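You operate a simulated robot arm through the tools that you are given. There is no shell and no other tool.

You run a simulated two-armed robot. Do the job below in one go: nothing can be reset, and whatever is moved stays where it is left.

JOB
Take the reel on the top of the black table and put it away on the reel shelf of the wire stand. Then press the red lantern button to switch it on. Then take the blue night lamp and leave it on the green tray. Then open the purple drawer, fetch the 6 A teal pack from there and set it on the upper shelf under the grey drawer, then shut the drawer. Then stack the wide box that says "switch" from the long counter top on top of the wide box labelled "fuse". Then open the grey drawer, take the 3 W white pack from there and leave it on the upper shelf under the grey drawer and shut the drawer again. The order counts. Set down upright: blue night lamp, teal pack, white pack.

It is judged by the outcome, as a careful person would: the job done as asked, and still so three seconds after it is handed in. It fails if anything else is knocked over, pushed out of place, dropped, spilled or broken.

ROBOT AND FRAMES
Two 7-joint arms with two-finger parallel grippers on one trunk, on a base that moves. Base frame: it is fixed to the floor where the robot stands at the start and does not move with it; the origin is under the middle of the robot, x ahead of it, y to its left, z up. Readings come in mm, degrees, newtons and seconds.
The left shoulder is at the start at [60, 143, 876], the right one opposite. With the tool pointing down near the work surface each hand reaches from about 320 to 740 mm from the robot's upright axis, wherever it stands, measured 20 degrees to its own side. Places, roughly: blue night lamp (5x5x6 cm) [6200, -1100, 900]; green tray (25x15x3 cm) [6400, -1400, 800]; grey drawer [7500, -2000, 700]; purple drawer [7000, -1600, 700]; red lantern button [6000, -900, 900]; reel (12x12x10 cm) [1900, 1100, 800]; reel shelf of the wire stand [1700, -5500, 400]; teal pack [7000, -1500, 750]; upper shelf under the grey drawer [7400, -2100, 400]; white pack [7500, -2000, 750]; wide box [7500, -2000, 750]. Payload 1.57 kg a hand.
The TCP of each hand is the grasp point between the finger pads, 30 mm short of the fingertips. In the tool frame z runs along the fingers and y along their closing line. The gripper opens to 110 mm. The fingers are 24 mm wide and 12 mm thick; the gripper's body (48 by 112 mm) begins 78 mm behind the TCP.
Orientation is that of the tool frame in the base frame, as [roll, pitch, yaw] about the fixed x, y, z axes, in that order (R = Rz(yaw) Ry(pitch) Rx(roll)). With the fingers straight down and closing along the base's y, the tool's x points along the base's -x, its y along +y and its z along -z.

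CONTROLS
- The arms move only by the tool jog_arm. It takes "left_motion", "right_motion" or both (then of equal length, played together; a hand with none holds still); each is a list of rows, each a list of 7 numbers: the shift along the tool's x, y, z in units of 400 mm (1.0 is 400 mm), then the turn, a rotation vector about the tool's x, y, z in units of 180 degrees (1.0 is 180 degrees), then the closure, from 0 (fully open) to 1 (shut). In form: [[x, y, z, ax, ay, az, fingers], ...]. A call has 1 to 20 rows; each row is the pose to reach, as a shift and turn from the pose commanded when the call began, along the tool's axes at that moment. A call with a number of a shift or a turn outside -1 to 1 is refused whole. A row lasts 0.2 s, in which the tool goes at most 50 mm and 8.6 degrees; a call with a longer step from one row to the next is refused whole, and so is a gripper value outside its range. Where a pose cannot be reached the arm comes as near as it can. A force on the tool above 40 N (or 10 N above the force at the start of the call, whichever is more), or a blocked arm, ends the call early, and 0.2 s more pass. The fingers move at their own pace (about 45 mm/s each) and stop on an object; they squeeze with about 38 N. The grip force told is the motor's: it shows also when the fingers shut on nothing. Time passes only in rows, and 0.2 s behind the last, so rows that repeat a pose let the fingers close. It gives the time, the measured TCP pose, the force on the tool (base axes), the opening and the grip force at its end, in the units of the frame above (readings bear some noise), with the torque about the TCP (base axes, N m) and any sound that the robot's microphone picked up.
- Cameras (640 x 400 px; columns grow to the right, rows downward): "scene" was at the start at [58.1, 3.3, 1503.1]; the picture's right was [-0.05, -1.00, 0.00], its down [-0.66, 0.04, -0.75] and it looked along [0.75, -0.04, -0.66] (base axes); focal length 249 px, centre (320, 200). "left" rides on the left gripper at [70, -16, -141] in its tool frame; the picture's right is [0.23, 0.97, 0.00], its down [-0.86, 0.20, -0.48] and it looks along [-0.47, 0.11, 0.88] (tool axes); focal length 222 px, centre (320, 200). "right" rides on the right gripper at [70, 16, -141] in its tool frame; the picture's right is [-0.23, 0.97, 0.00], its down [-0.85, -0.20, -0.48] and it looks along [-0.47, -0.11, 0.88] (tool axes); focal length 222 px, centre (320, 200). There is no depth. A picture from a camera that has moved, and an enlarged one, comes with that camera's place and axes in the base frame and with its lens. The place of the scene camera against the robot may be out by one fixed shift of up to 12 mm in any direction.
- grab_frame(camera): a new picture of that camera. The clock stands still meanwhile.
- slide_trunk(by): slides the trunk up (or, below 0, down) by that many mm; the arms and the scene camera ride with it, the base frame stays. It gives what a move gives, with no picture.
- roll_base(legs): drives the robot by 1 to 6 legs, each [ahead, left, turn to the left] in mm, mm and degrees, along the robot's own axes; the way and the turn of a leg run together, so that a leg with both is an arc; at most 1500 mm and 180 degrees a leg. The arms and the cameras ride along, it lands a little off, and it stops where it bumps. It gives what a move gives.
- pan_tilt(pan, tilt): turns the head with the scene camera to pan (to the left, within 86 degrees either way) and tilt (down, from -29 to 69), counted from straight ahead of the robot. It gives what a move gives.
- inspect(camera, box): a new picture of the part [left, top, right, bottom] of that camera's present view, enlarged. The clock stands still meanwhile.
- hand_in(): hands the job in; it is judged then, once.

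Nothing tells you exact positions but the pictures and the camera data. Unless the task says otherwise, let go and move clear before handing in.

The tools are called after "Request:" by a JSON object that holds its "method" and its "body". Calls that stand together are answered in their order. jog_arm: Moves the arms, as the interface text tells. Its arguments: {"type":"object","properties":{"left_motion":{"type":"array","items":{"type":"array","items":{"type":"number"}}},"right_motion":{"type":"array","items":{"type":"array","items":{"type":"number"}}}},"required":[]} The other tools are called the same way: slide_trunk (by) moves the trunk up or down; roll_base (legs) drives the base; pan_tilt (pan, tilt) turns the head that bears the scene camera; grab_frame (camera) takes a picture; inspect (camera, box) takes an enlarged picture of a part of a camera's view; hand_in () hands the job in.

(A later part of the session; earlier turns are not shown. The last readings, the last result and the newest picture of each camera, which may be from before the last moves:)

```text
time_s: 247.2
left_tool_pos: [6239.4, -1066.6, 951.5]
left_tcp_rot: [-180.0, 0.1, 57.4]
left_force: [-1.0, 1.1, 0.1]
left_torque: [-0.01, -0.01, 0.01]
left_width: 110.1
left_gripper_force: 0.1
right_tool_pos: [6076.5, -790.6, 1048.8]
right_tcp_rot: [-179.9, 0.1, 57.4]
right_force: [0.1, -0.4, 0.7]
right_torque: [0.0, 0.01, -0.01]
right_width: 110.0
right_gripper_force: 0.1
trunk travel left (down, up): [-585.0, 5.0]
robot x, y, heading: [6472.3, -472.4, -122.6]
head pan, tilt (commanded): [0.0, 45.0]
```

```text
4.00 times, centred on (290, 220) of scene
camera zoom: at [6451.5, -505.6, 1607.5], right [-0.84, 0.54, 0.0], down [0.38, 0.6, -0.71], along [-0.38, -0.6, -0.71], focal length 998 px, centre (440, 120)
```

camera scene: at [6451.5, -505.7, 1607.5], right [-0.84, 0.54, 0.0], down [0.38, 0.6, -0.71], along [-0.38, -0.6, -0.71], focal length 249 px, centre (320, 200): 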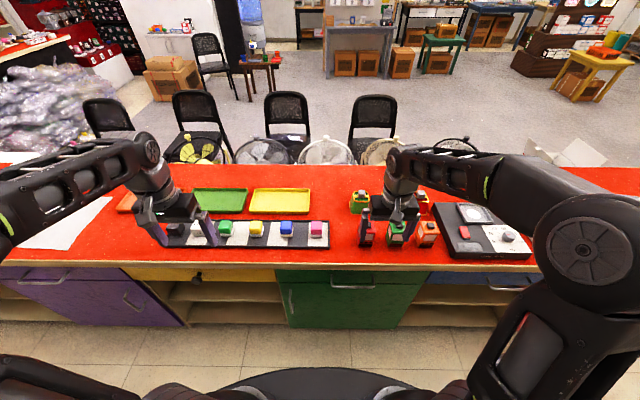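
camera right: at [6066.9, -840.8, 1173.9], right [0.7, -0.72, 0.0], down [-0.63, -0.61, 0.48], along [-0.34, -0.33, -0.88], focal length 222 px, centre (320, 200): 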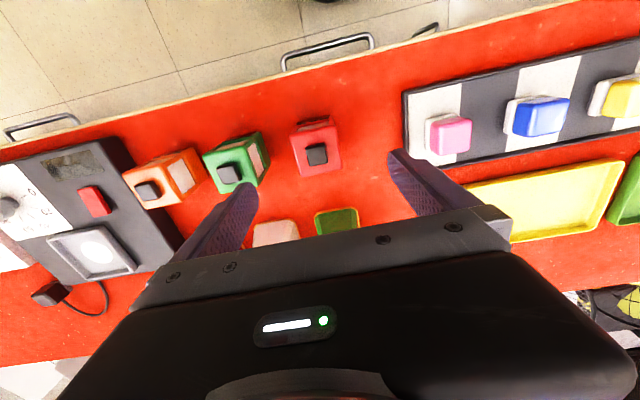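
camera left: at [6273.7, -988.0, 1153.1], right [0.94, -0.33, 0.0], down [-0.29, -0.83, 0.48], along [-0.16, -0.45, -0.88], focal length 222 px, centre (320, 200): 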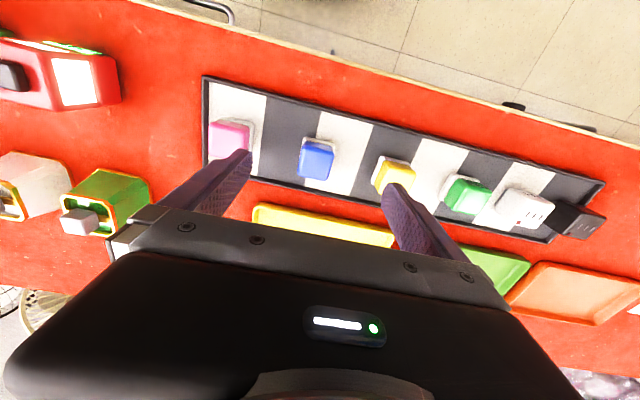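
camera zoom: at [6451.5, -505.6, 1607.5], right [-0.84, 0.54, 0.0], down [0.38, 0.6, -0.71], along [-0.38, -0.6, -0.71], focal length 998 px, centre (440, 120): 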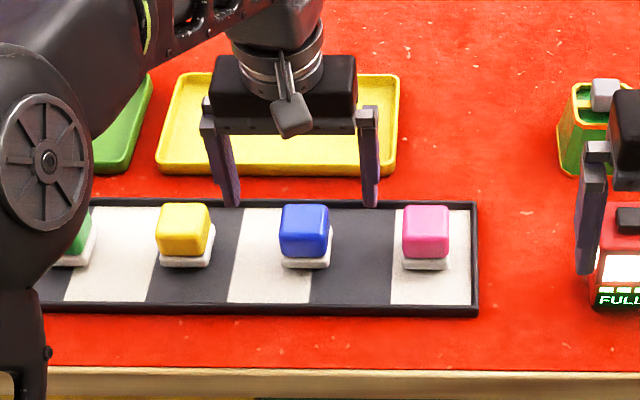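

Aligned to within a few mm. I'll nudge 7 mm forward and descend to grip the blue lamp's body.

Request:
{"method": "jog_arm", "body": {"left_motion": [[-0.0175, 0.0025, 0.03, 0, 0, 0, 0], [-0.0175, 0.0025, 0.08, 0, 0, 0, 0], [-0.0175, 0.0025, 0.13, 0, 0, 0, 0], [-0.0175, 0.0025, 0.17, 0, 0, 0, 0], [-0.0175, 0.0025, 0.188, 0, 0, 0, 0], [-0.0175, 0.0025, 0.188, 0, 0, 0, 0]]}}

Request:
{"method": "inspect", "body": {"camera": "left", "box": [200, 80, 440, 240]}}

Request:
{"method": "inspect", "body": {"camera": "scene", "box": [240, 170, 340, 270]}}

```text
time_s: 248.6
left_tool_pos: [6237.1, -1073.2, 876.3]
left_tcp_rot: [179.9, 0.1, 57.4]
left_force: [1.1, 0.7, 0.8]
left_torque: [-0.01, 0.04, 0.0]
left_width: 110.1
left_gripper_force: 0.0
right_tool_pos: [6075.6, -790.3, 1048.5]
right_tcp_rot: [-180.0, 0.2, 57.4]
right_force: [-0.2, -0.1, -0.4]
right_torque: [-0.01, -0.01, -0.04]
right_width: 110.2
right_gripper_force: 0.0
trunk travel left (down, up): [-585.0, 5.0]
robot x, y, heading: [6474.6, -467.5, -122.6]
head pan, tilt (commanded): [0.0, 45.0]
```

```text
2.50 times, centred on (320, 160) of left
camera zoom: at [6259.8, -1004.2, 1017.1], right [0.94, -0.33, 0.0], down [-0.29, -0.83, 0.48], along [-0.16, -0.45, -0.88], focal length 555 px, centre (320, 300)
```

zoom: 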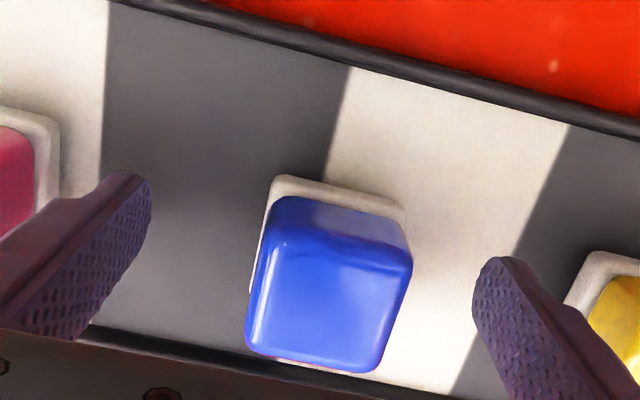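

```text
4.00 times, centred on (290, 220) of scene
camera zoom: at [6451.4, -505.7, 1607.4], right [-0.84, 0.54, 0.0], down [0.38, 0.6, -0.71], along [-0.38, -0.6, -0.71], focal length 998 px, centre (440, 120)
```

zoom: 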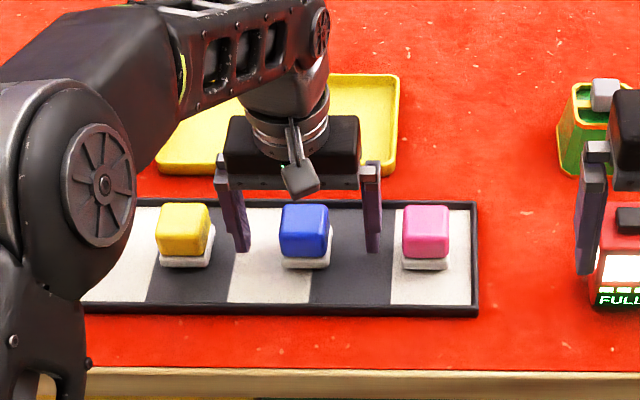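

The blue lamp is centred. Closing the left gripper.

Request:
{"method": "jog_arm", "body": {"left_motion": [[0, 0, 0, 0, 0, 0, 0.5], [0, 0, 0, 0, 0, 0, 1], [0, 0, 0, 0, 0, 0, 1], [0, 0, 0, 0, 0, 0, 1], [0, 0, 0, 0, 0, 0, 1], [0, 0, 0, 0, 0, 0, 1]]}}

Request:
{"method": "inspect", "body": {"camera": "scene", "box": [240, 170, 340, 270]}}

```text
time_s: 249.9
left_tool_pos: [6237.1, -1072.3, 875.9]
left_tcp_rot: [-180.0, 0.1, 57.4]
left_force: [0.5, 0.4, 0.6]
left_torque: [0.02, 0.01, 0.02]
left_width: 44.6
left_gripper_force: 32.8
right_tool_pos: [6075.9, -791.3, 1049.2]
right_tcp_rot: [-180.0, 0.1, 57.4]
right_force: [-0.5, 0.1, -0.6]
right_torque: [0.01, -0.02, 0.0]
right_width: 110.0
right_gripper_force: 0.1
trunk travel left (down, up): [-585.0, 5.0]
robot x, y, heading: [6474.5, -469.6, -122.7]
head pan, tilt (commanded): [0.0, 45.0]
```

```text
4.00 times, centred on (290, 220) of scene
camera zoom: at [6451.4, -505.7, 1607.4], right [-0.84, 0.54, 0.0], down [0.38, 0.6, -0.71], along [-0.38, -0.6, -0.71], focal length 998 px, centre (440, 120)
```

zoom: 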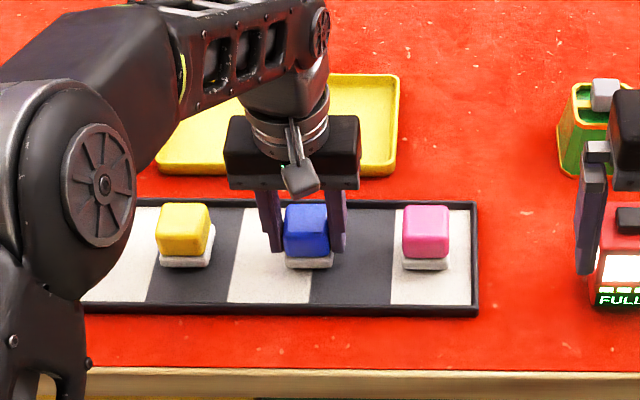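

The lamp is gripped (44.6 mm wide). I'll lift it straight up.

Request:
{"method": "jog_arm", "body": {"left_motion": [[0, 0, -0.01, 0, 0, 0, 1], [0, 0, -0.05, 0, 0, 0, 1], [0, 0, -0.11, 0, 0, 0, 1], [0, 0, -0.18, 0, 0, 0, 1], [0, 0, -0.25, 0, 0, 0, 1], [0, 0, -0.32, 0, 0, 0, 1], [0, 0, -0.35, 0, 0, 0, 1], [0, 0, -0.35, 0, 0, 0, 1]]}}

Request:
{"method": "grab_frame", "body": {"camera": "left"}}

Request:
{"method": "grab_frame", "body": {"camera": "scene"}}

```text
time_s: 251.8
left_tool_pos: [6236.2, -1072.9, 1015.9]
left_tcp_rot: [-179.9, 0.0, 57.3]
left_force: [-0.4, -0.2, -0.3]
left_torque: [-0.03, -0.01, 0.01]
left_width: 45.1
left_gripper_force: 37.6
right_tool_pos: [6075.6, -789.8, 1047.9]
right_tcp_rot: [-180.0, 0.1, 57.4]
right_force: [-0.3, 1.3, 0.7]
right_torque: [0.01, 0.02, 0.02]
right_width: 109.9
right_gripper_force: 0.0
trunk travel left (down, up): [-585.0, 5.0]
robot x, y, heading: [6476.7, -471.7, -122.7]
head pan, tilt (commanded): [0.0, 45.0]
```

```text
taken
camera left: at [6258.0, -1003.3, 1157.9], right [0.94, -0.33, 0.0], down [-0.29, -0.83, 0.48], along [-0.16, -0.45, -0.88], focal length 222 px, centre (320, 200)
```

left: 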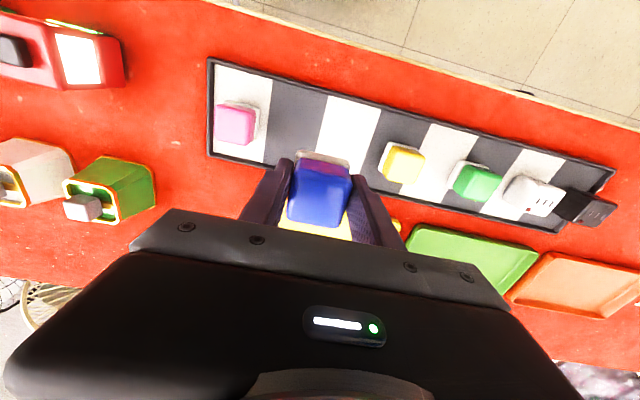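

```text
taken
camera scene: at [6451.4, -505.8, 1607.4], right [-0.84, 0.54, 0.0], down [0.38, 0.6, -0.71], along [-0.38, -0.6, -0.71], focal length 249 px, centre (320, 200)
```

scene: 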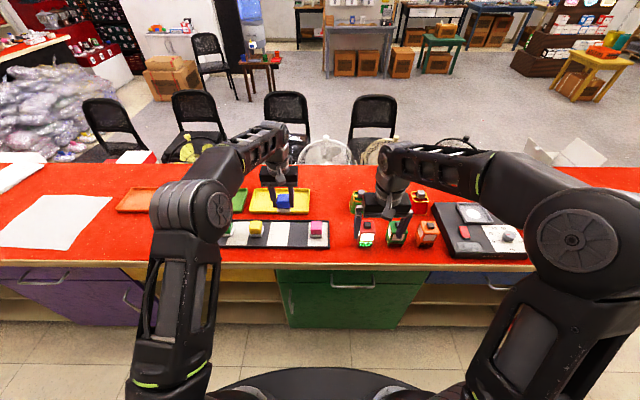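

The lamp is up. The green tray's centre is about (6390, −1385), out of reach from here, so I'll shift the base left and a bit closer to the counter.

Request:
{"method": "roll_base", "body": {"legs": [[0, 240, 0], [110, 0, 0]]}}

Request:
{"method": "grab_frame", "body": {"camera": "scene"}}

Request:
{"method": "grab_frame", "body": {"camera": "left"}}

```text
time_s: 254.4
left_tool_pos: [6383.1, -1299.8, 1015.4]
left_tcp_rot: [-179.9, 0.1, 57.2]
left_force: [0.2, 0.3, -0.4]
left_torque: [0.04, -0.04, -0.01]
left_width: 44.5
left_gripper_force: 37.8
right_tool_pos: [6223.0, -1017.2, 1046.4]
right_tcp_rot: [180.0, 0.0, 57.0]
right_force: [-0.4, -0.8, 0.0]
right_torque: [0.03, 0.03, 0.01]
right_width: 110.3
right_gripper_force: 0.1
trunk travel left (down, up): [-585.0, 5.0]
robot x, y, heading: [6625.0, -700.5, -122.9]
head pan, tilt (commanded): [0.0, 45.0]
```

```text
taken
camera scene: at [6600.2, -735.3, 1607.4], right [-0.84, 0.54, 0.0], down [0.38, 0.59, -0.71], along [-0.38, -0.59, -0.71], focal length 249 px, centre (320, 200)
```

scene: 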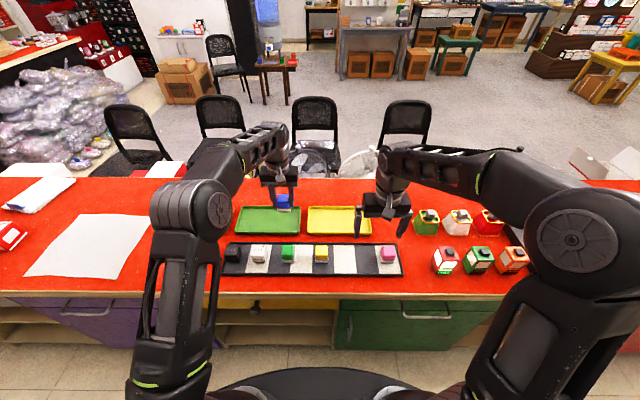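

```text
taken
camera left: at [6405.4, -1231.6, 1156.8], right [0.94, -0.34, 0.0], down [-0.3, -0.83, 0.48], along [-0.16, -0.45, -0.88], focal length 222 px, centre (320, 200)
```

left: 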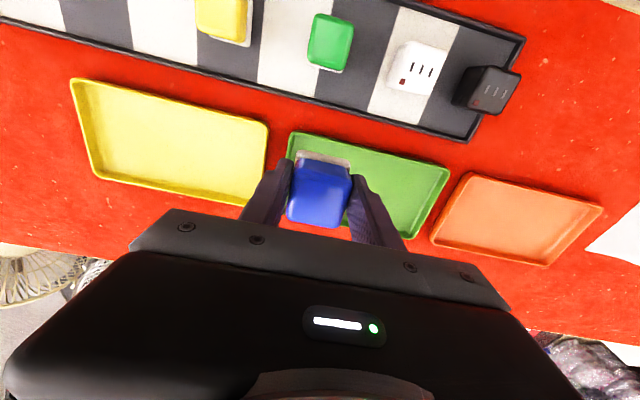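

I can see the green tray well now; its centre is about (6405, −1396). I'll carry the lamp over the tray (a touch toward me) and lower it until it touches.

Request:
{"method": "jog_arm", "body": {"left_motion": [[-0.03, 0.044, 0, 0, 0, 0, 1], [-0.07, 0.088, 0, 0, 0, 0, 1], [-0.1, 0.132, 0, 0, 0, 0, 1], [-0.135, 0.176, 0, 0, 0, 0, 1], [-0.135, 0.176, 0.06, 0, 0, 0, 1], [-0.135, 0.176, 0.12, 0, 0, 0, 1], [-0.135, 0.176, 0.2, 0, 0, 0, 1], [-0.135, 0.176, 0.26, 0, 0, 0, 1], [-0.135, 0.176, 0.26, 0, 0, 0, 1]]}}

Request:
{"method": "grab_frame", "body": {"camera": "left"}}

Request:
{"method": "inspect", "body": {"camera": "scene", "box": [210, 150, 330, 270]}}

```text
time_s: 256.4
left_tool_pos: [6414.0, -1383.3, 913.6]
left_tcp_rot: [180.0, 0.1, 57.3]
left_force: [1.0, -0.2, -0.7]
left_torque: [0.02, 0.0, -0.01]
left_width: 44.9
left_gripper_force: 37.3
left hand out of reach, approached as far as the arm can: row 4, 5
right_tool_pos: [6224.8, -1016.8, 1048.6]
right_tcp_rot: [-180.0, 0.1, 57.0]
right_force: [-0.4, -0.5, -1.0]
right_torque: [0.0, -0.01, 0.0]
right_width: 110.0
right_gripper_force: 0.0
trunk travel left (down, up): [-585.0, 5.0]
robot x, y, heading: [6624.5, -698.8, -123.0]
head pan, tilt (commanded): [0.0, 45.0]
```

```text
taken
camera left: at [6436.8, -1315.4, 1054.6], right [0.94, -0.34, 0.0], down [-0.3, -0.83, 0.48], along [-0.16, -0.45, -0.88], focal length 222 px, centre (320, 200)
```

left: 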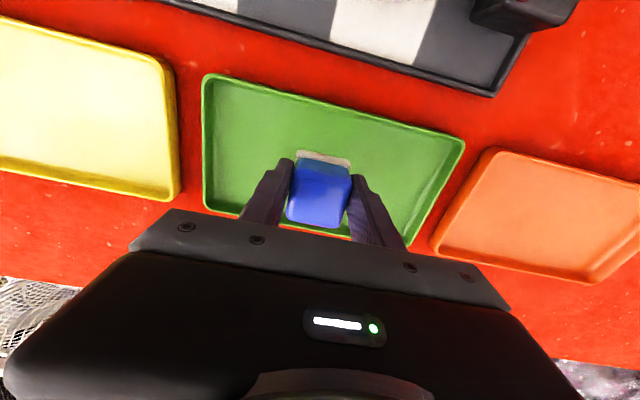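

```text
3.33 times, centred on (270, 210) of scene
camera zoom: at [6601.5, -733.2, 1607.5], right [-0.84, 0.54, 0.0], down [0.38, 0.59, -0.71], along [-0.38, -0.59, -0.71], focal length 831 px, centre (487, 167)
```

zoom: 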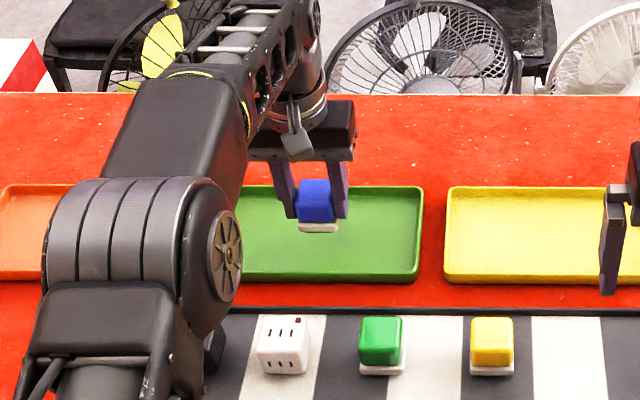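

Request:
{"method": "jog_arm", "body": {"left_motion": [[0, 0, 0.03, 0, 0, 0, 1], [0, 0, 0.06, 0, 0, 0, 1], [0, 0, 0.085, 0, 0, 0, 1], [0, 0, 0.095, 0, 0, 0, 1], [0, 0, 0.1, 0, 0, 0, 1], [0, 0, 0.105, 0, 0, 0, 1], [0, 0, 0.11, 0, 0, 0, 1], [0, 0, 0.11, 0, 0, 0, 1]]}}

Request:
{"method": "inspect", "body": {"camera": "scene", "box": [210, 150, 330, 270]}}

```text
time_s: 258.2
left_tool_pos: [6412.8, -1383.1, 874.0]
left_tcp_rot: [-179.9, 0.7, 57.2]
left_force: [0.3, -1.2, 36.9]
left_torque: [0.06, -0.05, 0.0]
left_width: 45.0
left_gripper_force: 37.9
right_tool_pos: [6224.1, -1013.0, 1050.4]
right_tcp_rot: [-179.9, 0.2, 57.1]
right_force: [-0.5, -0.3, -0.1]
right_torque: [-0.01, -0.04, 0.01]
right_width: 109.7
right_gripper_force: 0.1
trunk travel left (down, up): [-585.0, 5.0]
robot x, y, heading: [6623.4, -696.5, -123.2]
head pan, tilt (commanded): [0.0, 45.0]
```

```text
3.33 times, centred on (270, 210) of scene
camera zoom: at [6602.8, -729.4, 1608.0], right [-0.84, 0.54, 0.0], down [0.38, 0.59, -0.71], along [-0.38, -0.6, -0.71], focal length 831 px, centre (487, 167)
```

zoom: 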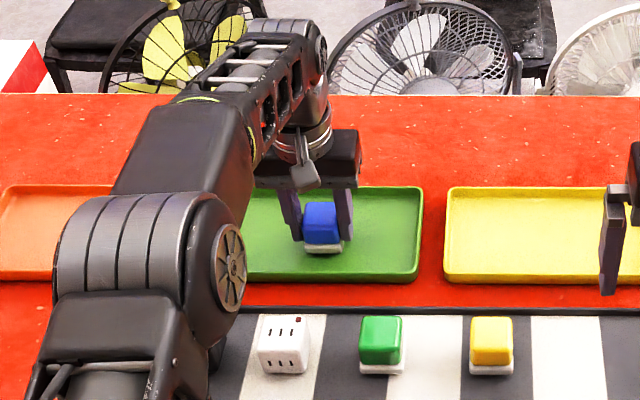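

Touchdown in the tray (37 N press). I'll ease off, then release.

Request:
{"method": "jog_arm", "body": {"left_motion": [[0, 0, -0.01, 0, 0, 0, 1], [0, 0, -0.0125, 0, 0, 0, 1]]}}

```text
time_s: 258.8
left_tool_pos: [6413.0, -1381.6, 874.2]
left_tcp_rot: [180.0, 0.2, 57.2]
left_force: [-1.7, -6.1, 17.3]
left_torque: [-0.46, 0.24, 0.03]
left_width: 44.7
left_gripper_force: 37.9
right_tool_pos: [6224.9, -1016.1, 1048.2]
right_tcp_rot: [179.9, 0.2, 57.1]
right_force: [0.3, 0.5, 0.2]
right_torque: [-0.01, 0.0, -0.03]
right_width: 109.9
right_gripper_force: 0.0
trunk travel left (down, up): [-585.0, 5.0]
robot x, y, heading: [6625.2, -697.4, -122.8]
head pan, tilt (commanded): [0.0, 45.0]
```

Request:
{"method": "jog_arm", "body": {"left_motion": [[0, 0, -0.004, 0, 0, 0, 1], [0, 0, -0.004, 0, 0, 0, 1]]}}

Request:
{"method": "jog_arm", "body": {"left_motion": [[0, 0, 0, 0, 0, 0, 0.6], [0, 0, 0, 0, 0, 0, 0.4], [0, 0, 0, 0, 0, 0, 0.2], [0, 0, 0, 0, 0, 0, 0], [0, 0, 0, 0, 0, 0, 0], [0, 0, 0, 0, 0, 0, 0]]}}

Request:
{"method": "inspect", "body": {"camera": "left", "box": [200, 80, 440, 240]}}

Request:
{"method": "inspect", "body": {"camera": "scene", "box": [210, 150, 330, 270]}}

```text
time_s: 259.4
left_tool_pos: [6413.1, -1381.7, 874.6]
left_tcp_rot: [-180.0, -0.1, 57.2]
left_force: [0.2, -2.3, 8.2]
left_torque: [-0.27, 0.06, 0.03]
left_width: 45.1
left_gripper_force: 37.7
right_tool_pos: [6226.3, -1016.0, 1048.7]
right_tcp_rot: [179.9, 0.1, 57.1]
right_force: [0.0, 0.6, 0.1]
right_torque: [0.02, -0.03, 0.04]
right_width: 110.1
right_gripper_force: 0.1
trunk travel left (down, up): [-585.0, 5.0]
robot x, y, heading: [6624.5, -701.3, -122.9]
head pan, tilt (commanded): [0.0, 45.0]
```

```text
time_s: 260.8
left_tool_pos: [6412.9, -1383.0, 874.0]
left_tcp_rot: [179.9, 0.1, 57.2]
left_force: [0.0, 0.3, 1.2]
left_torque: [0.0, -0.02, 0.0]
left_width: 109.7
left_gripper_force: 0.0
right_tool_pos: [6223.5, -1016.2, 1048.7]
right_tcp_rot: [-179.9, 0.1, 57.0]
right_force: [0.5, 1.0, 0.1]
right_torque: [-0.02, -0.02, 0.03]
right_width: 109.8
right_gripper_force: 0.0
trunk travel left (down, up): [-585.0, 5.0]
robot x, y, heading: [6626.4, -696.0, -122.9]
head pan, tilt (commanded): [0.0, 45.0]
```

```text
2.50 times, centred on (320, 160) of left
camera zoom: at [6435.4, -1314.1, 1016.5], right [0.94, -0.34, 0.0], down [-0.3, -0.83, 0.48], along [-0.16, -0.45, -0.88], focal length 555 px, centre (320, 300)
```

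zoom: 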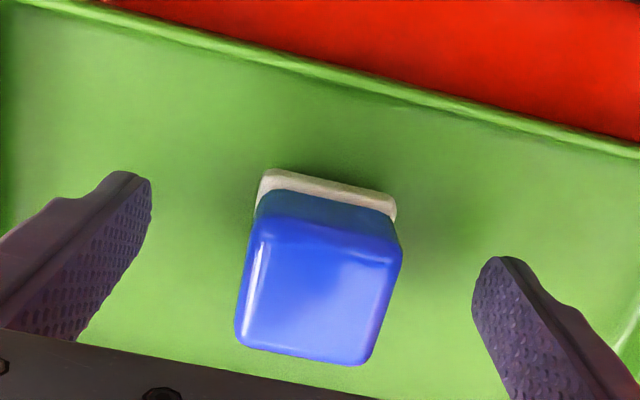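

```text
3.33 times, centred on (270, 210) of scene
camera zoom: at [6601.3, -733.6, 1607.4], right [-0.84, 0.54, 0.0], down [0.38, 0.59, -0.71], along [-0.38, -0.59, -0.71], focal length 831 px, centre (487, 167)
```

zoom: 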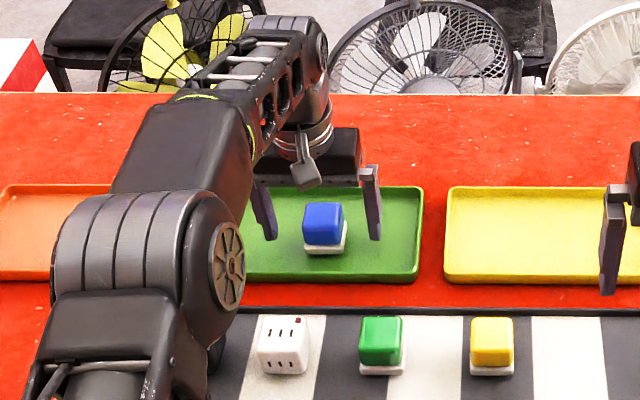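

The blue lamp stands upright on the green tray. I'll lift the hand clear, back off, and slide left to look at the purple drawer.

Request:
{"method": "jog_arm", "body": {"left_motion": [[0, 0, -0.05, 0, 0, 0, 0], [0, 0, -0.12, 0, 0, 0, 0], [0, 0, -0.2, 0, 0, 0, 0], [0.05, 0, -0.3, 0, 0, 0, 0], [0.12, 0, -0.4, 0, 0, 0, 0], [0.2, 0, -0.45, 0, 0, 0, 0], [0.3, 0, -0.45, 0, 0, 0, 0], [0.4, 0, -0.45, 0, 0, 0, 0], [0.5, 0.05, -0.45, 0, 0, 0, 0]]}}

Request:
{"method": "inspect", "body": {"camera": "scene", "box": [180, 140, 420, 290]}}

Request:
{"method": "roll_base", "body": {"legs": [[-200, 0, 0], [0, 500, 0]]}}

Request:
{"method": "grab_frame", "body": {"camera": "scene"}}

```text
time_s: 262.8
left_tool_pos: [6542.6, -1226.7, 1053.8]
left_tcp_rot: [-179.9, 0.1, 57.2]
left_force: [-0.6, 0.7, -0.8]
left_torque: [-0.02, 0.02, 0.01]
left_width: 110.0
left_gripper_force: 0.0
right_tool_pos: [6227.3, -1015.2, 1049.9]
right_tcp_rot: [-179.9, 0.1, 57.0]
right_force: [0.5, 0.4, -1.0]
right_torque: [-0.01, 0.0, 0.0]
right_width: 110.3
right_gripper_force: 0.0
trunk travel left (down, up): [-585.0, 5.0]
robot x, y, heading: [6629.5, -698.1, -123.0]
head pan, tilt (commanded): [0.0, 45.0]
```

```text
2.67 times, centred on (300, 215) of scene
camera zoom: at [6602.9, -732.9, 1607.5], right [-0.84, 0.54, 0.0], down [0.38, 0.59, -0.71], along [-0.38, -0.59, -0.71], focal length 665 px, centre (373, 160)
```

zoom: 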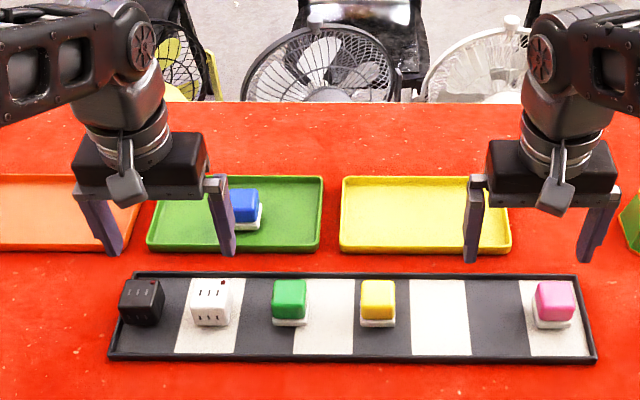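

```text
time_s: 266.9
left_tool_pos: [7071.0, -1334.2, 1054.1]
left_tcp_rot: [180.0, 0.0, 57.0]
left_force: [0.7, -1.0, -0.2]
left_torque: [0.0, 0.0, 0.01]
left_width: 109.8
left_gripper_force: 0.1
right_tool_pos: [6754.3, -1123.9, 1048.7]
right_tcp_rot: [-179.9, 0.0, 56.9]
right_force: [0.9, 0.2, -0.5]
right_torque: [0.04, -0.02, 0.01]
right_width: 109.9
right_gripper_force: 0.1
trunk travel left (down, up): [-585.0, 5.0]
robot x, y, heading: [7157.8, -808.4, -122.9]
head pan, tilt (commanded): [0.0, 45.0]
```

```text
taken
camera scene: at [7132.5, -842.3, 1607.4], right [-0.84, 0.55, 0.0], down [0.39, 0.59, -0.71], along [-0.39, -0.59, -0.71], focal length 249 px, centre (320, 200)
```

scene: 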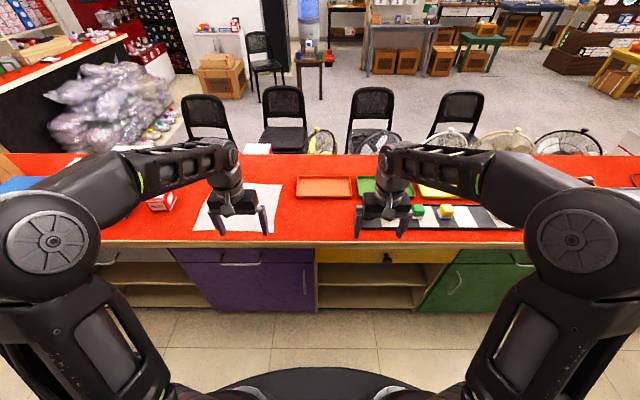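

I now see the purple drawer (with a purple door below it) slightly left of centre, and the grey drawer with open shelves under it further left. I'll zoom in and lower the trunk for a better look at the fronts.

Request:
{"method": "slide_trunk", "body": {"by": -300}}

Request:
{"method": "pan_tilt", "body": {"pan": 10, "tilt": 40}}

Request:
{"method": "grab_frame", "body": {"camera": "scene"}}

Request:
{"method": "inspect", "body": {"camera": "scene", "box": [100, 160, 400, 350]}}

```text
time_s: 269.9
left_tool_pos: [7070.4, -1335.3, 754.0]
left_tcp_rot: [180.0, 0.0, 57.0]
left_force: [0.2, 0.6, 0.2]
left_torque: [0.01, 0.02, -0.04]
left_width: 110.1
left_gripper_force: 0.0
right_tool_pos: [6755.0, -1124.8, 748.3]
right_tcp_rot: [-180.0, 0.1, 56.9]
right_force: [-0.5, -0.4, 0.7]
right_torque: [-0.01, 0.03, 0.02]
right_width: 109.8
right_gripper_force: 0.1
trunk travel left (down, up): [-285.0, 305.0]
robot x, y, heading: [7153.1, -805.5, -123.3]
head pan, tilt (commanded): [0.0, 45.0]
```

```text
time_s: 270.6
left_tool_pos: [7068.2, -1334.8, 754.1]
left_tcp_rot: [-180.0, 0.1, 56.9]
left_force: [-0.2, -0.2, 0.8]
left_torque: [-0.05, -0.01, -0.01]
left_width: 110.1
left_gripper_force: 0.1
right_tool_pos: [6754.6, -1123.2, 747.5]
right_tcp_rot: [-179.9, 0.2, 57.0]
right_force: [-0.4, 0.0, 0.5]
right_torque: [0.02, 0.01, -0.01]
right_width: 110.2
right_gripper_force: 0.0
trunk travel left (down, up): [-285.0, 305.0]
robot x, y, heading: [7156.7, -807.4, -123.0]
head pan, tilt (commanded): [10.0, 40.0]
```

```text
taken
camera scene: at [7142.9, -851.8, 1314.7], right [-0.92, 0.39, 0.0], down [0.25, 0.59, -0.77], along [-0.3, -0.7, -0.64], focal length 249 px, centre (320, 200)
```

scene: 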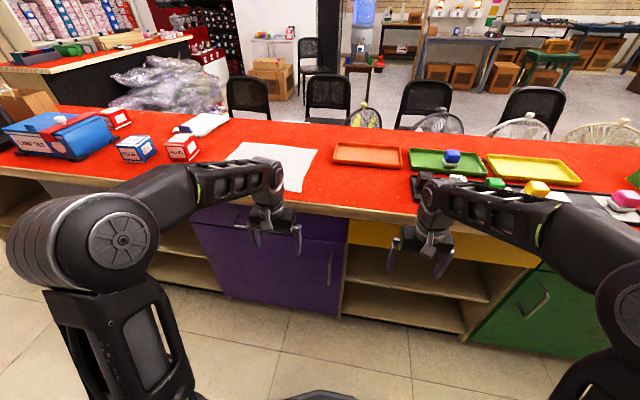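

```text
2.11 times, centred on (250, 255) of scene
camera zoom: at [7142.9, -851.8, 1314.7], right [-0.92, 0.39, 0.0], down [0.25, 0.59, -0.77], along [-0.3, -0.7, -0.64], focal length 525 px, centre (467, 84)
```

zoom: 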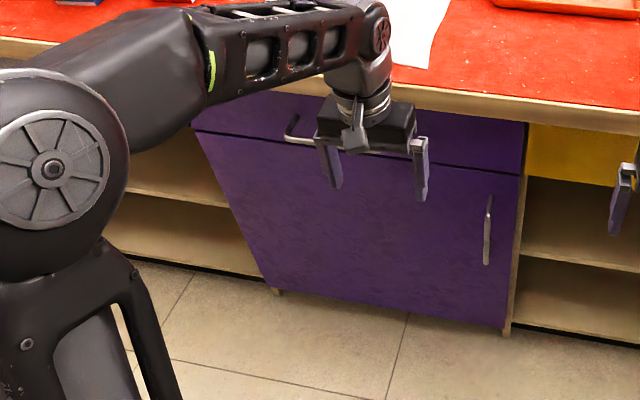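

The purple drawer has a horizontal bar handle at about z 770, roughly 536 mm ahead and 256 mm left. I'll back off a bit and turn the left hand so its fingers point forward and close vertically, ready to grip the bar.

Request:
{"method": "roll_base", "body": {"legs": [[-140, 0, 0]]}}

Request:
{"method": "jog_arm", "body": {"left_motion": [[0, 0, 0, -0.0257, -0.0257, 0.0257, 0], [0, 0, 0, -0.0513, -0.0513, 0.0513, 0], [0, 0, 0, -0.077, -0.077, 0.077, 0], [0, 0, 0, -0.1027, -0.1027, 0.1027, 0], [0, 0, 0, -0.1283, -0.1283, 0.1283, 0], [0, 0, 0, -0.154, -0.154, 0.154, 0], [0, 0, 0, -0.1797, -0.1797, 0.1797, 0], [0, 0, 0, -0.2053, -0.2053, 0.2053, 0], [0, 0, 0, -0.231, -0.231, 0.231, 0], [0, 0, 0, -0.2567, -0.2567, 0.2567, 0], [0, 0, 0, -0.2823, -0.2823, 0.2823, 0], [0, 0, 0, -0.308, -0.308, 0.308, 0], [0, 0, 0, -0.3337, -0.3337, 0.3337, 0], [0, 0, 0, -0.3593, -0.3593, 0.3593, 0], [0, 0, 0, -0.385, -0.385, 0.385, 0], [0, 0, 0, -0.385, -0.385, 0.385, 0]]}}

Request:
{"method": "grab_frame", "body": {"camera": "left"}}

Request:
{"method": "grab_frame", "body": {"camera": "scene"}}

```text
time_s: 272.1
left_tool_pos: [7140.3, -1224.7, 754.5]
left_tcp_rot: [-180.0, 0.2, 56.8]
left_force: [0.1, 0.3, 1.5]
left_torque: [0.01, 0.03, 0.0]
left_width: 109.9
left_gripper_force: 0.1
right_tool_pos: [6825.0, -1013.6, 749.0]
right_tcp_rot: [179.9, 0.1, 56.8]
right_force: [0.5, 0.8, 0.6]
right_torque: [-0.04, 0.01, -0.03]
right_width: 110.1
right_gripper_force: 0.1
trunk travel left (down, up): [-285.0, 305.0]
robot x, y, heading: [7229.5, -695.5, -123.2]
head pan, tilt (commanded): [10.0, 40.0]
stopped in leg 1: the robot was blocked; the commanded pose is now the measured one
```

```text
time_s: 275.4
left_tool_pos: [7081.4, -1262.6, 809.9]
left_tcp_rot: [95.4, 4.6, -26.8]
left_force: [-0.1, 0.6, 0.1]
left_torque: [0.01, 0.01, 0.01]
left_width: 109.6
left_gripper_force: 0.2
left hand out of reach, approached as far as the arm can: row 10, 11, 12, 13, 14, 15, 16
right_tool_pos: [6824.7, -1013.7, 747.5]
right_tcp_rot: [-180.0, 0.0, 56.9]
right_force: [0.1, 0.4, 0.5]
right_torque: [0.0, 0.0, -0.02]
right_width: 110.1
right_gripper_force: 0.0
trunk travel left (down, up): [-285.0, 305.0]
robot x, y, heading: [7226.1, -697.8, -123.1]
head pan, tilt (commanded): [10.0, 40.0]
```

```text
taken
camera left: at [7205.8, -1165.4, 801.4], right [0.23, -0.22, 0.95], down [-0.54, 0.78, 0.31], along [-0.81, -0.58, 0.06], focal length 222 px, centre (320, 200)
```

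left: 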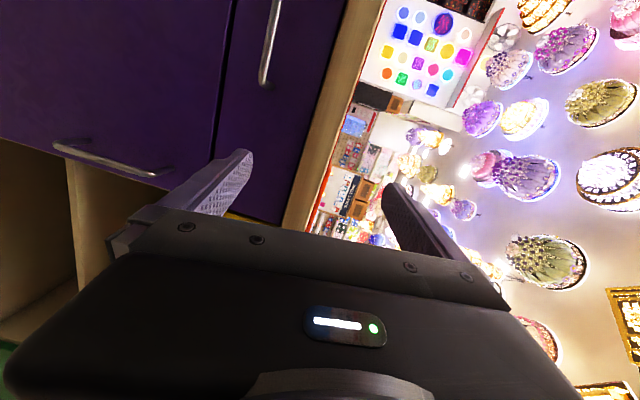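

```text
taken
camera scene: at [7213.6, -742.7, 1314.6], right [-0.92, 0.39, 0.0], down [0.25, 0.59, -0.77], along [-0.3, -0.7, -0.64], focal length 249 px, centre (320, 200)
```

scene: 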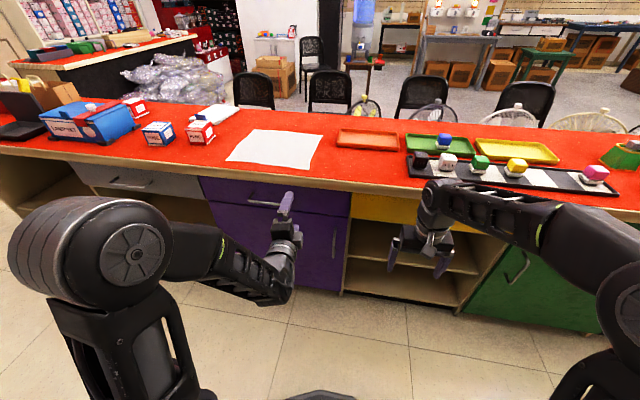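

The base touched something behind (I'm at the back limit), and the left hand is too close in for that orientation. I'll move it forward, where the posture should become reachable.

Request:
{"method": "jog_arm", "body": {"left_motion": [[0, 0, 0.05, 0, 0, 0, 0], [0, 0, 0.1, 0, 0, 0, 0], [0, 0, 0.15, 0, 0, 0, 0], [0, 0, 0.2, 0, 0, 0, 0], [0, 0, 0.2, 0, 0, 0, 0], [0, 0, 0.2, 0, 0, 0, 0]]}}

Request:
{"method": "grab_frame", "body": {"camera": "left"}}

Request:
{"method": "grab_frame", "body": {"camera": "scene"}}

```text
time_s: 276.9
left_tool_pos: [7041.0, -1325.6, 813.7]
left_tcp_rot: [95.8, 4.6, -26.4]
left_force: [1.2, 0.0, -0.3]
left_torque: [0.0, 0.0, 0.0]
left_width: 110.3
left_gripper_force: 0.1
left hand out of reach, approached as far as the arm can: row 2, 3, 4, 5, 6
right_tool_pos: [6824.5, -1013.6, 748.7]
right_tcp_rot: [180.0, 0.1, 56.8]
right_force: [0.9, 0.6, -0.2]
right_torque: [0.01, 0.02, -0.01]
right_width: 110.1
right_gripper_force: 0.1
trunk travel left (down, up): [-285.0, 305.0]
robot x, y, heading: [7228.4, -698.2, -123.2]
head pan, tilt (commanded): [10.0, 40.0]
```

```text
taken
camera left: at [7164.4, -1227.6, 805.7], right [0.23, -0.22, 0.95], down [-0.54, 0.78, 0.31], along [-0.81, -0.59, 0.06], focal length 222 px, centre (320, 200)
```

left: 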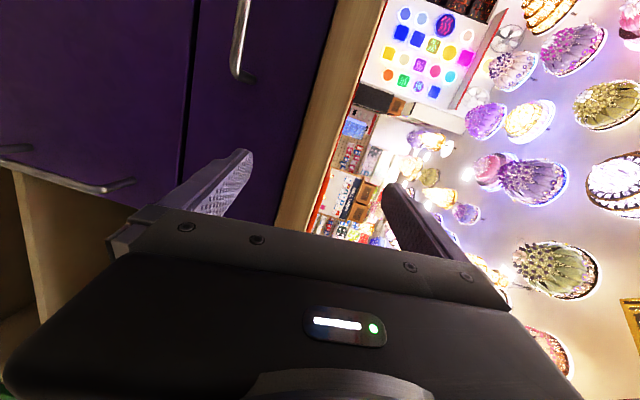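

```text
taken
camera scene: at [7214.0, -742.0, 1314.7], right [-0.92, 0.39, 0.0], down [0.25, 0.59, -0.77], along [-0.3, -0.7, -0.64], focal length 249 px, centre (320, 200)
```

scene: 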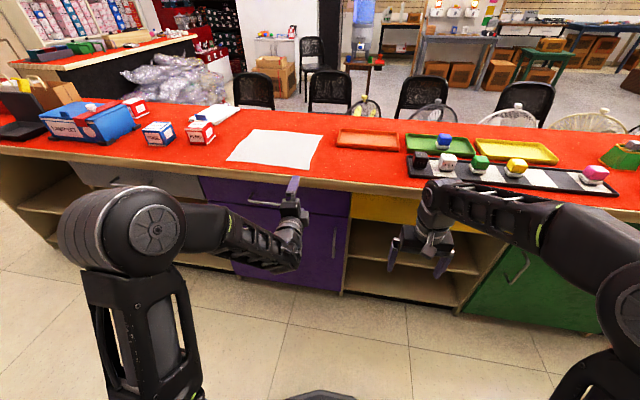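

The fingers-forward posture is at a joint limit, so I'll tilt the tool 40° down (still closing in the vertical plane) and stage it just in front of and above the handle, with a narrower opening.

Request:
{"method": "jog_arm", "body": {"left_motion": [[0.015, 0.02, 0, 0.03, 0, 0, 0.3], [0.03, 0.04, 0, 0.06, 0, 0, 0.6], [0.045, 0.06, 0, 0.1, 0, 0, 0.6], [0.06, 0.08, 0, 0.14, 0, 0, 0.6], [0.075, 0.1, 0, 0.18, 0, 0, 0.6], [0.09, 0.13, 0, 0.2222, 0, 0, 0.6], [0.105, 0.155, 0, 0.2222, 0, 0, 0.6], [0.105, 0.155, 0, 0.2222, 0, 0, 0.6]]}}

Request:
{"method": "grab_frame", "body": {"camera": "left"}}

Request:
{"method": "grab_frame", "body": {"camera": "scene"}}

```text
time_s: 278.6
left_tool_pos: [7081.4, -1352.0, 875.3]
left_tcp_rot: [135.3, 4.6, -26.8]
left_force: [-0.1, 0.3, -0.2]
left_torque: [0.01, -0.03, 0.0]
left_width: 44.0
left_gripper_force: 0.1
right_tool_pos: [6825.8, -1013.0, 749.3]
right_tcp_rot: [-180.0, 0.0, 56.8]
right_force: [-0.3, 0.2, 0.3]
right_torque: [0.05, -0.01, 0.02]
right_width: 109.9
right_gripper_force: 0.1
trunk travel left (down, up): [-285.0, 305.0]
robot x, y, heading: [7226.9, -697.5, -123.2]
head pan, tilt (commanded): [10.0, 40.0]
```

```text
taken
camera left: at [7197.7, -1286.8, 957.9], right [-0.06, -0.75, 0.66], down [-0.64, 0.54, 0.55], along [-0.77, -0.39, -0.51], focal length 222 px, centre (320, 200)
```

left: 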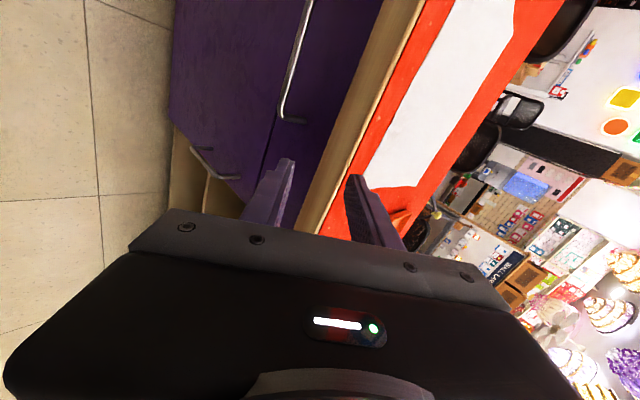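

```text
taken
camera scene: at [7214.2, -742.1, 1314.7], right [-0.92, 0.39, 0.0], down [0.25, 0.59, -0.77], along [-0.3, -0.7, -0.64], focal length 249 px, centre (320, 200)
```

scene: 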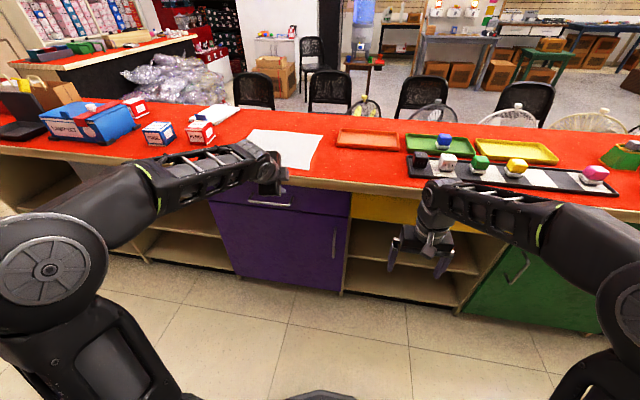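

Now the posture is good (tilted about 45°). I'll zoom in on the handle from the scene camera to triangulate it with the wrist view.

Request:
{"method": "inspect", "body": {"camera": "scene", "box": [190, 140, 370, 300]}}

Request:
{"method": "inspect", "body": {"camera": "left", "box": [160, 0, 440, 200]}}

```text
2.50 times, centred on (280, 220) of scene
camera zoom: at [7214.2, -742.1, 1314.7], right [-0.92, 0.39, 0.0], down [0.25, 0.59, -0.77], along [-0.3, -0.7, -0.64], focal length 624 px, centre (420, 150)
```

zoom: 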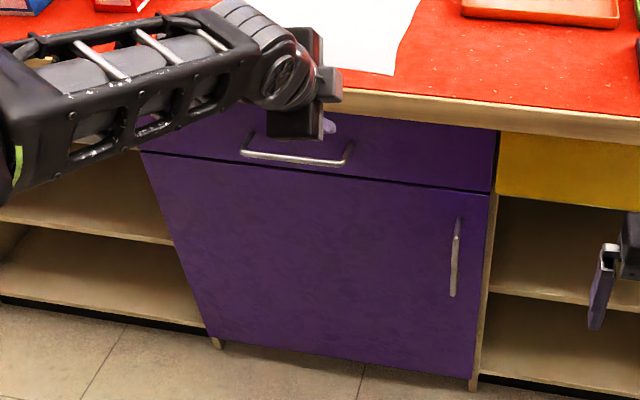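

```text
2.00 times, centred on (300, 100) of left
camera zoom: at [7197.7, -1286.8, 957.9], right [-0.06, -0.75, 0.66], down [-0.64, 0.54, 0.55], along [-0.77, -0.39, -0.51], focal length 444 px, centre (360, 400)
```

zoom: 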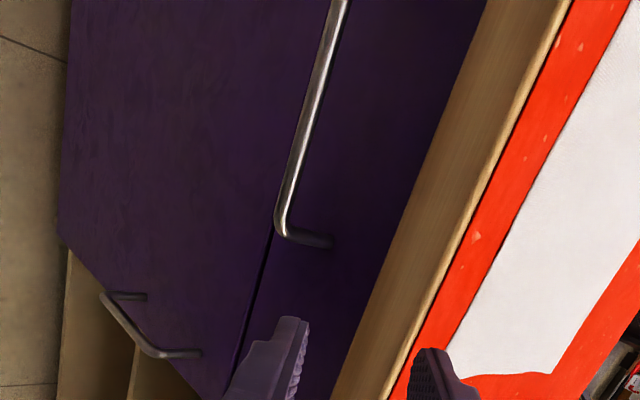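

Triangulating, the handle bar runs at about z 702, flush with the counter edge, from a point around (7041, −1426) to (7178, −1513). I'll straighten the tool and move to a pre-grasp in front of it.

Request:
{"method": "jog_arm", "body": {"left_motion": [[0.02, -0.02, 0.03, -0.004, -0.001, 0.005, 0.65], [0.04, -0.04, 0.06, -0.008, -0.002, 0.01, 0.7], [0.06, -0.06, 0.09, -0.012, -0.003, 0.016, 0.7], [0.08, -0.08, 0.12, -0.016, -0.004, 0.022, 0.7], [0.1, -0.1, 0.15, -0.02, -0.005, 0.028, 0.7], [0.12, -0.12, 0.18, -0.024, -0.006, 0.034, 0.7], [0.14, -0.14, 0.21, -0.028, -0.0063, 0.0404, 0.7], [0.1585, -0.156, 0.2435, -0.028, -0.0063, 0.0404, 0.7], [0.1585, -0.156, 0.2435, -0.028, -0.0063, 0.0404, 0.7]]}}

Request:
{"method": "grab_frame", "body": {"camera": "left"}}

Request:
{"method": "inspect", "body": {"camera": "scene", "box": [190, 140, 370, 300]}}

```text
time_s: 280.6
left_tool_pos: [7118.4, -1397.0, 756.3]
left_tcp_rot: [130.0, 0.1, -32.5]
left_force: [-0.8, -0.4, 0.0]
left_torque: [-0.01, 0.01, 0.02]
left_width: 32.9
left_gripper_force: 0.0
right_tool_pos: [6824.8, -1012.1, 748.2]
right_tcp_rot: [-179.9, 0.1, 57.0]
right_force: [-0.7, 0.2, -0.3]
right_torque: [0.01, 0.01, -0.02]
right_width: 110.0
right_gripper_force: 0.2
trunk travel left (down, up): [-285.0, 305.0]
robot x, y, heading: [7229.9, -695.7, -123.0]
head pan, tilt (commanded): [10.0, 40.0]
```

```text
taken
camera left: at [7239.0, -1333.6, 834.5], right [-0.15, -0.65, 0.75], down [-0.59, 0.66, 0.46], along [-0.79, -0.37, -0.48], focal length 222 px, centre (320, 200)
```

left: 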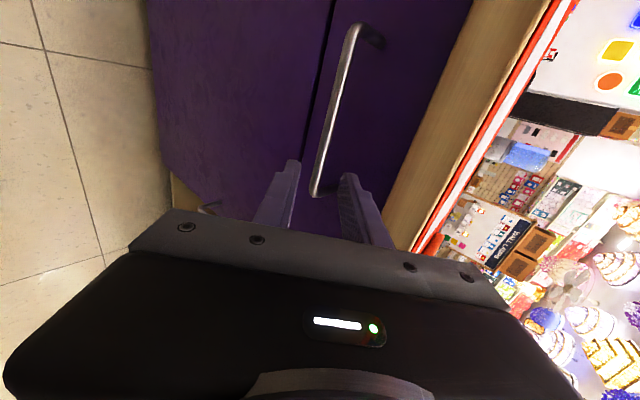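

```text
2.50 times, centred on (280, 220) of scene
camera zoom: at [7214.1, -742.2, 1314.7], right [-0.92, 0.39, 0.0], down [0.25, 0.59, -0.77], along [-0.3, -0.7, -0.64], focal length 624 px, centre (420, 150)
```

zoom: 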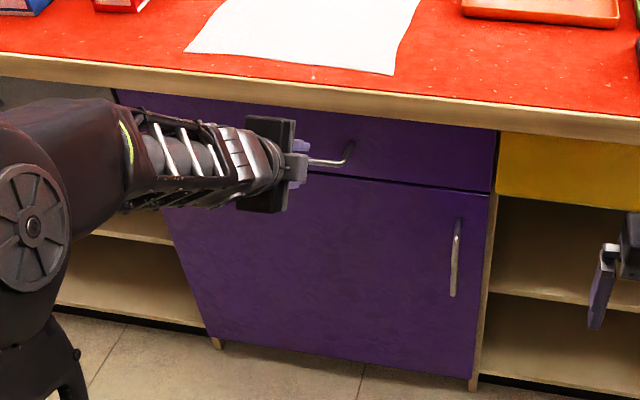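

Request:
{"method": "inspect", "body": {"camera": "left", "box": [250, 20, 410, 220]}}

```text
2.00 times, centred on (330, 120) of left
camera zoom: at [7239.0, -1333.6, 834.5], right [-0.15, -0.65, 0.75], down [-0.59, 0.66, 0.46], along [-0.79, -0.37, -0.48], focal length 444 px, centre (300, 360)
```

zoom: 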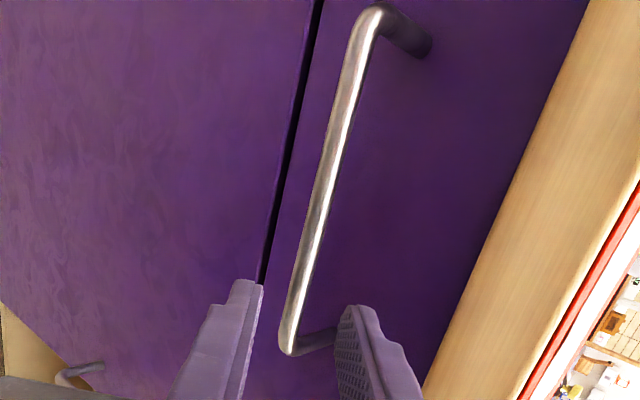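

The bar is centred between the fingers (about 4 mm off), 47 mm in from its end. I'll advance 70 mm along the tool and close on it.

Request:
{"method": "jog_arm", "body": {"left_motion": [[0, 0.0075, 0.04, 0, 0, 0, 0.7], [0, 0.0075, 0.08, 0, 0, 0, 0.7], [0, 0.0075, 0.12, 0, 0, 0, 0.7], [0, 0.0075, 0.15, 0, 0, 0, 0.7], [0, 0.0075, 0.17, 0, 0, 0, 0.7], [0, 0.0075, 0.17, 0, 0, 0, 0.7]]}}

Request:
{"method": "inspect", "body": {"camera": "left", "box": [250, 70, 410, 250]}}

Request:
{"method": "inspect", "body": {"camera": "scene", "box": [210, 150, 330, 270]}}

```text
time_s: 282.1
left_tool_pos: [7087.2, -1442.9, 716.2]
left_tcp_rot: [130.1, -0.1, -32.4]
left_force: [-0.3, 1.2, -0.4]
left_torque: [0.03, -0.02, 0.01]
left_width: 33.1
left_gripper_force: 0.1
right_tool_pos: [6825.7, -1012.8, 748.1]
right_tcp_rot: [180.0, 0.0, 56.9]
right_force: [-0.4, -0.4, -0.3]
right_torque: [-0.01, 0.02, 0.0]
right_width: 110.1
right_gripper_force: 0.0
trunk travel left (down, up): [-285.0, 305.0]
robot x, y, heading: [7227.6, -694.8, -123.1]
head pan, tilt (commanded): [10.0, 40.0]
```

```text
2.22 times, centred on (330, 160) of left
camera zoom: at [7209.1, -1378.8, 793.1], right [-0.15, -0.65, 0.75], down [-0.59, 0.66, 0.46], along [-0.79, -0.38, -0.48], focal length 494 px, centre (298, 289)
```

zoom: 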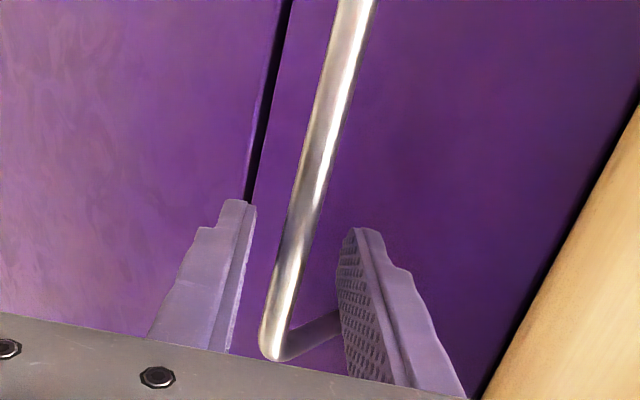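

```text
3.33 times, centred on (270, 210) of scene
camera zoom: at [7214.1, -742.2, 1314.7], right [-0.92, 0.39, 0.0], down [0.25, 0.59, -0.77], along [-0.3, -0.7, -0.64], focal length 831 px, centre (487, 167)
```

zoom: 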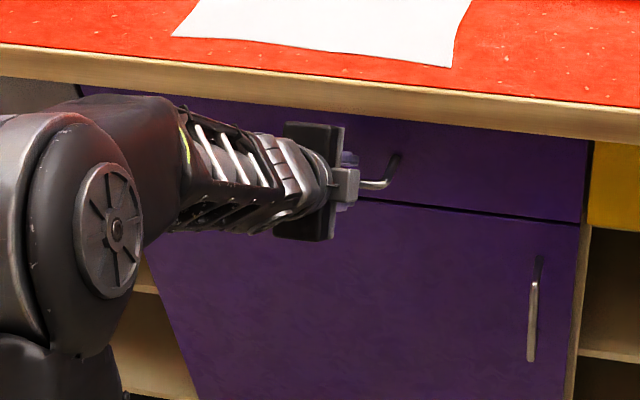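

The bar is between the fingers. Closing on it.

Request:
{"method": "jog_arm", "body": {"left_motion": [[0, 0, 0, 0, 0, 0, 0.85], [0, 0, 0, 0, 0, 0, 1], [0, 0, 0, 0, 0, 0, 1], [0, 0, 0, 0, 0, 0, 1]]}}

```text
time_s: 283.1
left_tool_pos: [7088.9, -1443.0, 713.0]
left_tcp_rot: [130.1, -0.1, -32.4]
left_force: [1.3, 3.6, -2.7]
left_torque: [-0.08, -0.26, -0.22]
left_width: 10.6
left_gripper_force: 29.0
right_tool_pos: [6824.9, -1012.8, 749.3]
right_tcp_rot: [180.0, 0.0, 57.0]
right_force: [-0.3, 0.4, 0.6]
right_torque: [-0.01, -0.01, 0.01]
right_width: 109.8
right_gripper_force: 0.1
trunk travel left (down, up): [-285.0, 305.0]
robot x, y, heading: [7228.5, -695.3, -123.0]
head pan, tilt (commanded): [10.0, 40.0]
```

Gripped (10.6 mm bar). Now I pull the drawer straight out toward me, slowly.

Request:
{"method": "jog_arm", "body": {"left_motion": [[0, -0.016, -0.019, 0, 0, 0, 1], [0, -0.048, -0.057, 0, 0, 0, 1], [0, -0.08, -0.096, 0, 0, 0, 1], [0, -0.112, -0.134, 0, 0, 0, 1], [0, -0.145, -0.172, 0, 0, 0, 1], [0, -0.177, -0.211, 0, 0, 0, 1], [0, -0.209, -0.249, 0, 0, 0, 1], [0, -0.241, -0.287, 0, 0, 0, 1], [0, -0.273, -0.326, 0, 0, 0, 1], [0, -0.305, -0.364, 0, 0, 0, 1], [0, -0.305, -0.364, 0, 0, 0, 1]]}}

Request:
{"method": "grab_frame", "body": {"camera": "scene"}}

Request:
{"method": "grab_frame", "body": {"camera": "left"}}

```text
time_s: 285.4
left_tool_pos: [7191.5, -1283.6, 713.9]
left_tcp_rot: [130.0, 0.0, -32.4]
left_force: [0.0, -0.3, -4.2]
left_torque: [-0.12, -0.22, -0.38]
left_width: 10.7
left_gripper_force: 28.3
right_tool_pos: [6825.6, -1012.4, 748.7]
right_tcp_rot: [180.0, 0.1, 56.9]
right_force: [0.2, -0.6, 0.5]
right_torque: [-0.02, 0.03, 0.01]
right_width: 109.8
right_gripper_force: 0.0
trunk travel left (down, up): [-285.0, 305.0]
robot x, y, heading: [7226.2, -693.7, -123.2]
head pan, tilt (commanded): [10.0, 40.0]
```

```text
taken
camera scene: at [7214.2, -742.5, 1314.8], right [-0.92, 0.39, 0.0], down [0.25, 0.59, -0.77], along [-0.3, -0.7, -0.64], focal length 249 px, centre (320, 200)
```

scene: 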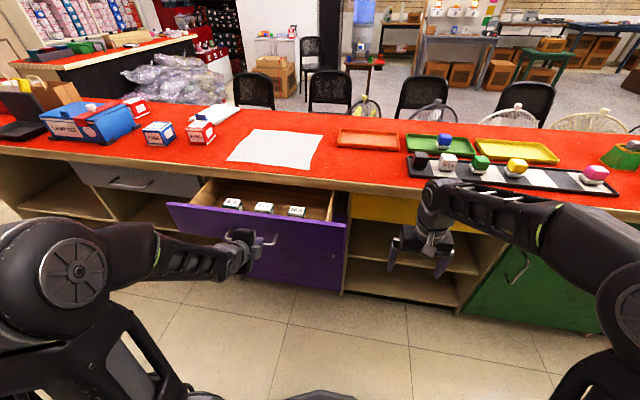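

```text
taken
camera left: at [7313.3, -1220.0, 792.3], right [-0.14, -0.65, 0.75], down [-0.59, 0.66, 0.46], along [-0.79, -0.38, -0.48], focal length 222 px, centre (320, 200)
```

left: 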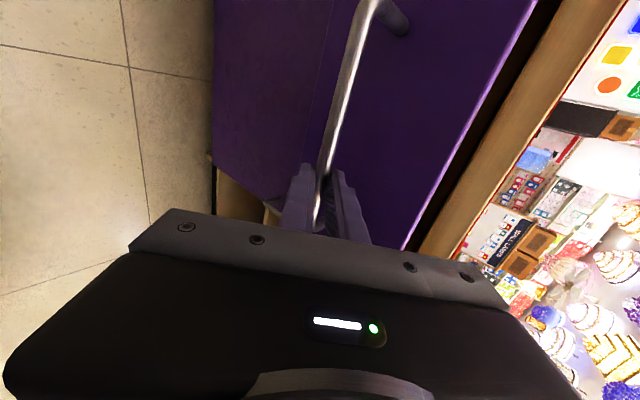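

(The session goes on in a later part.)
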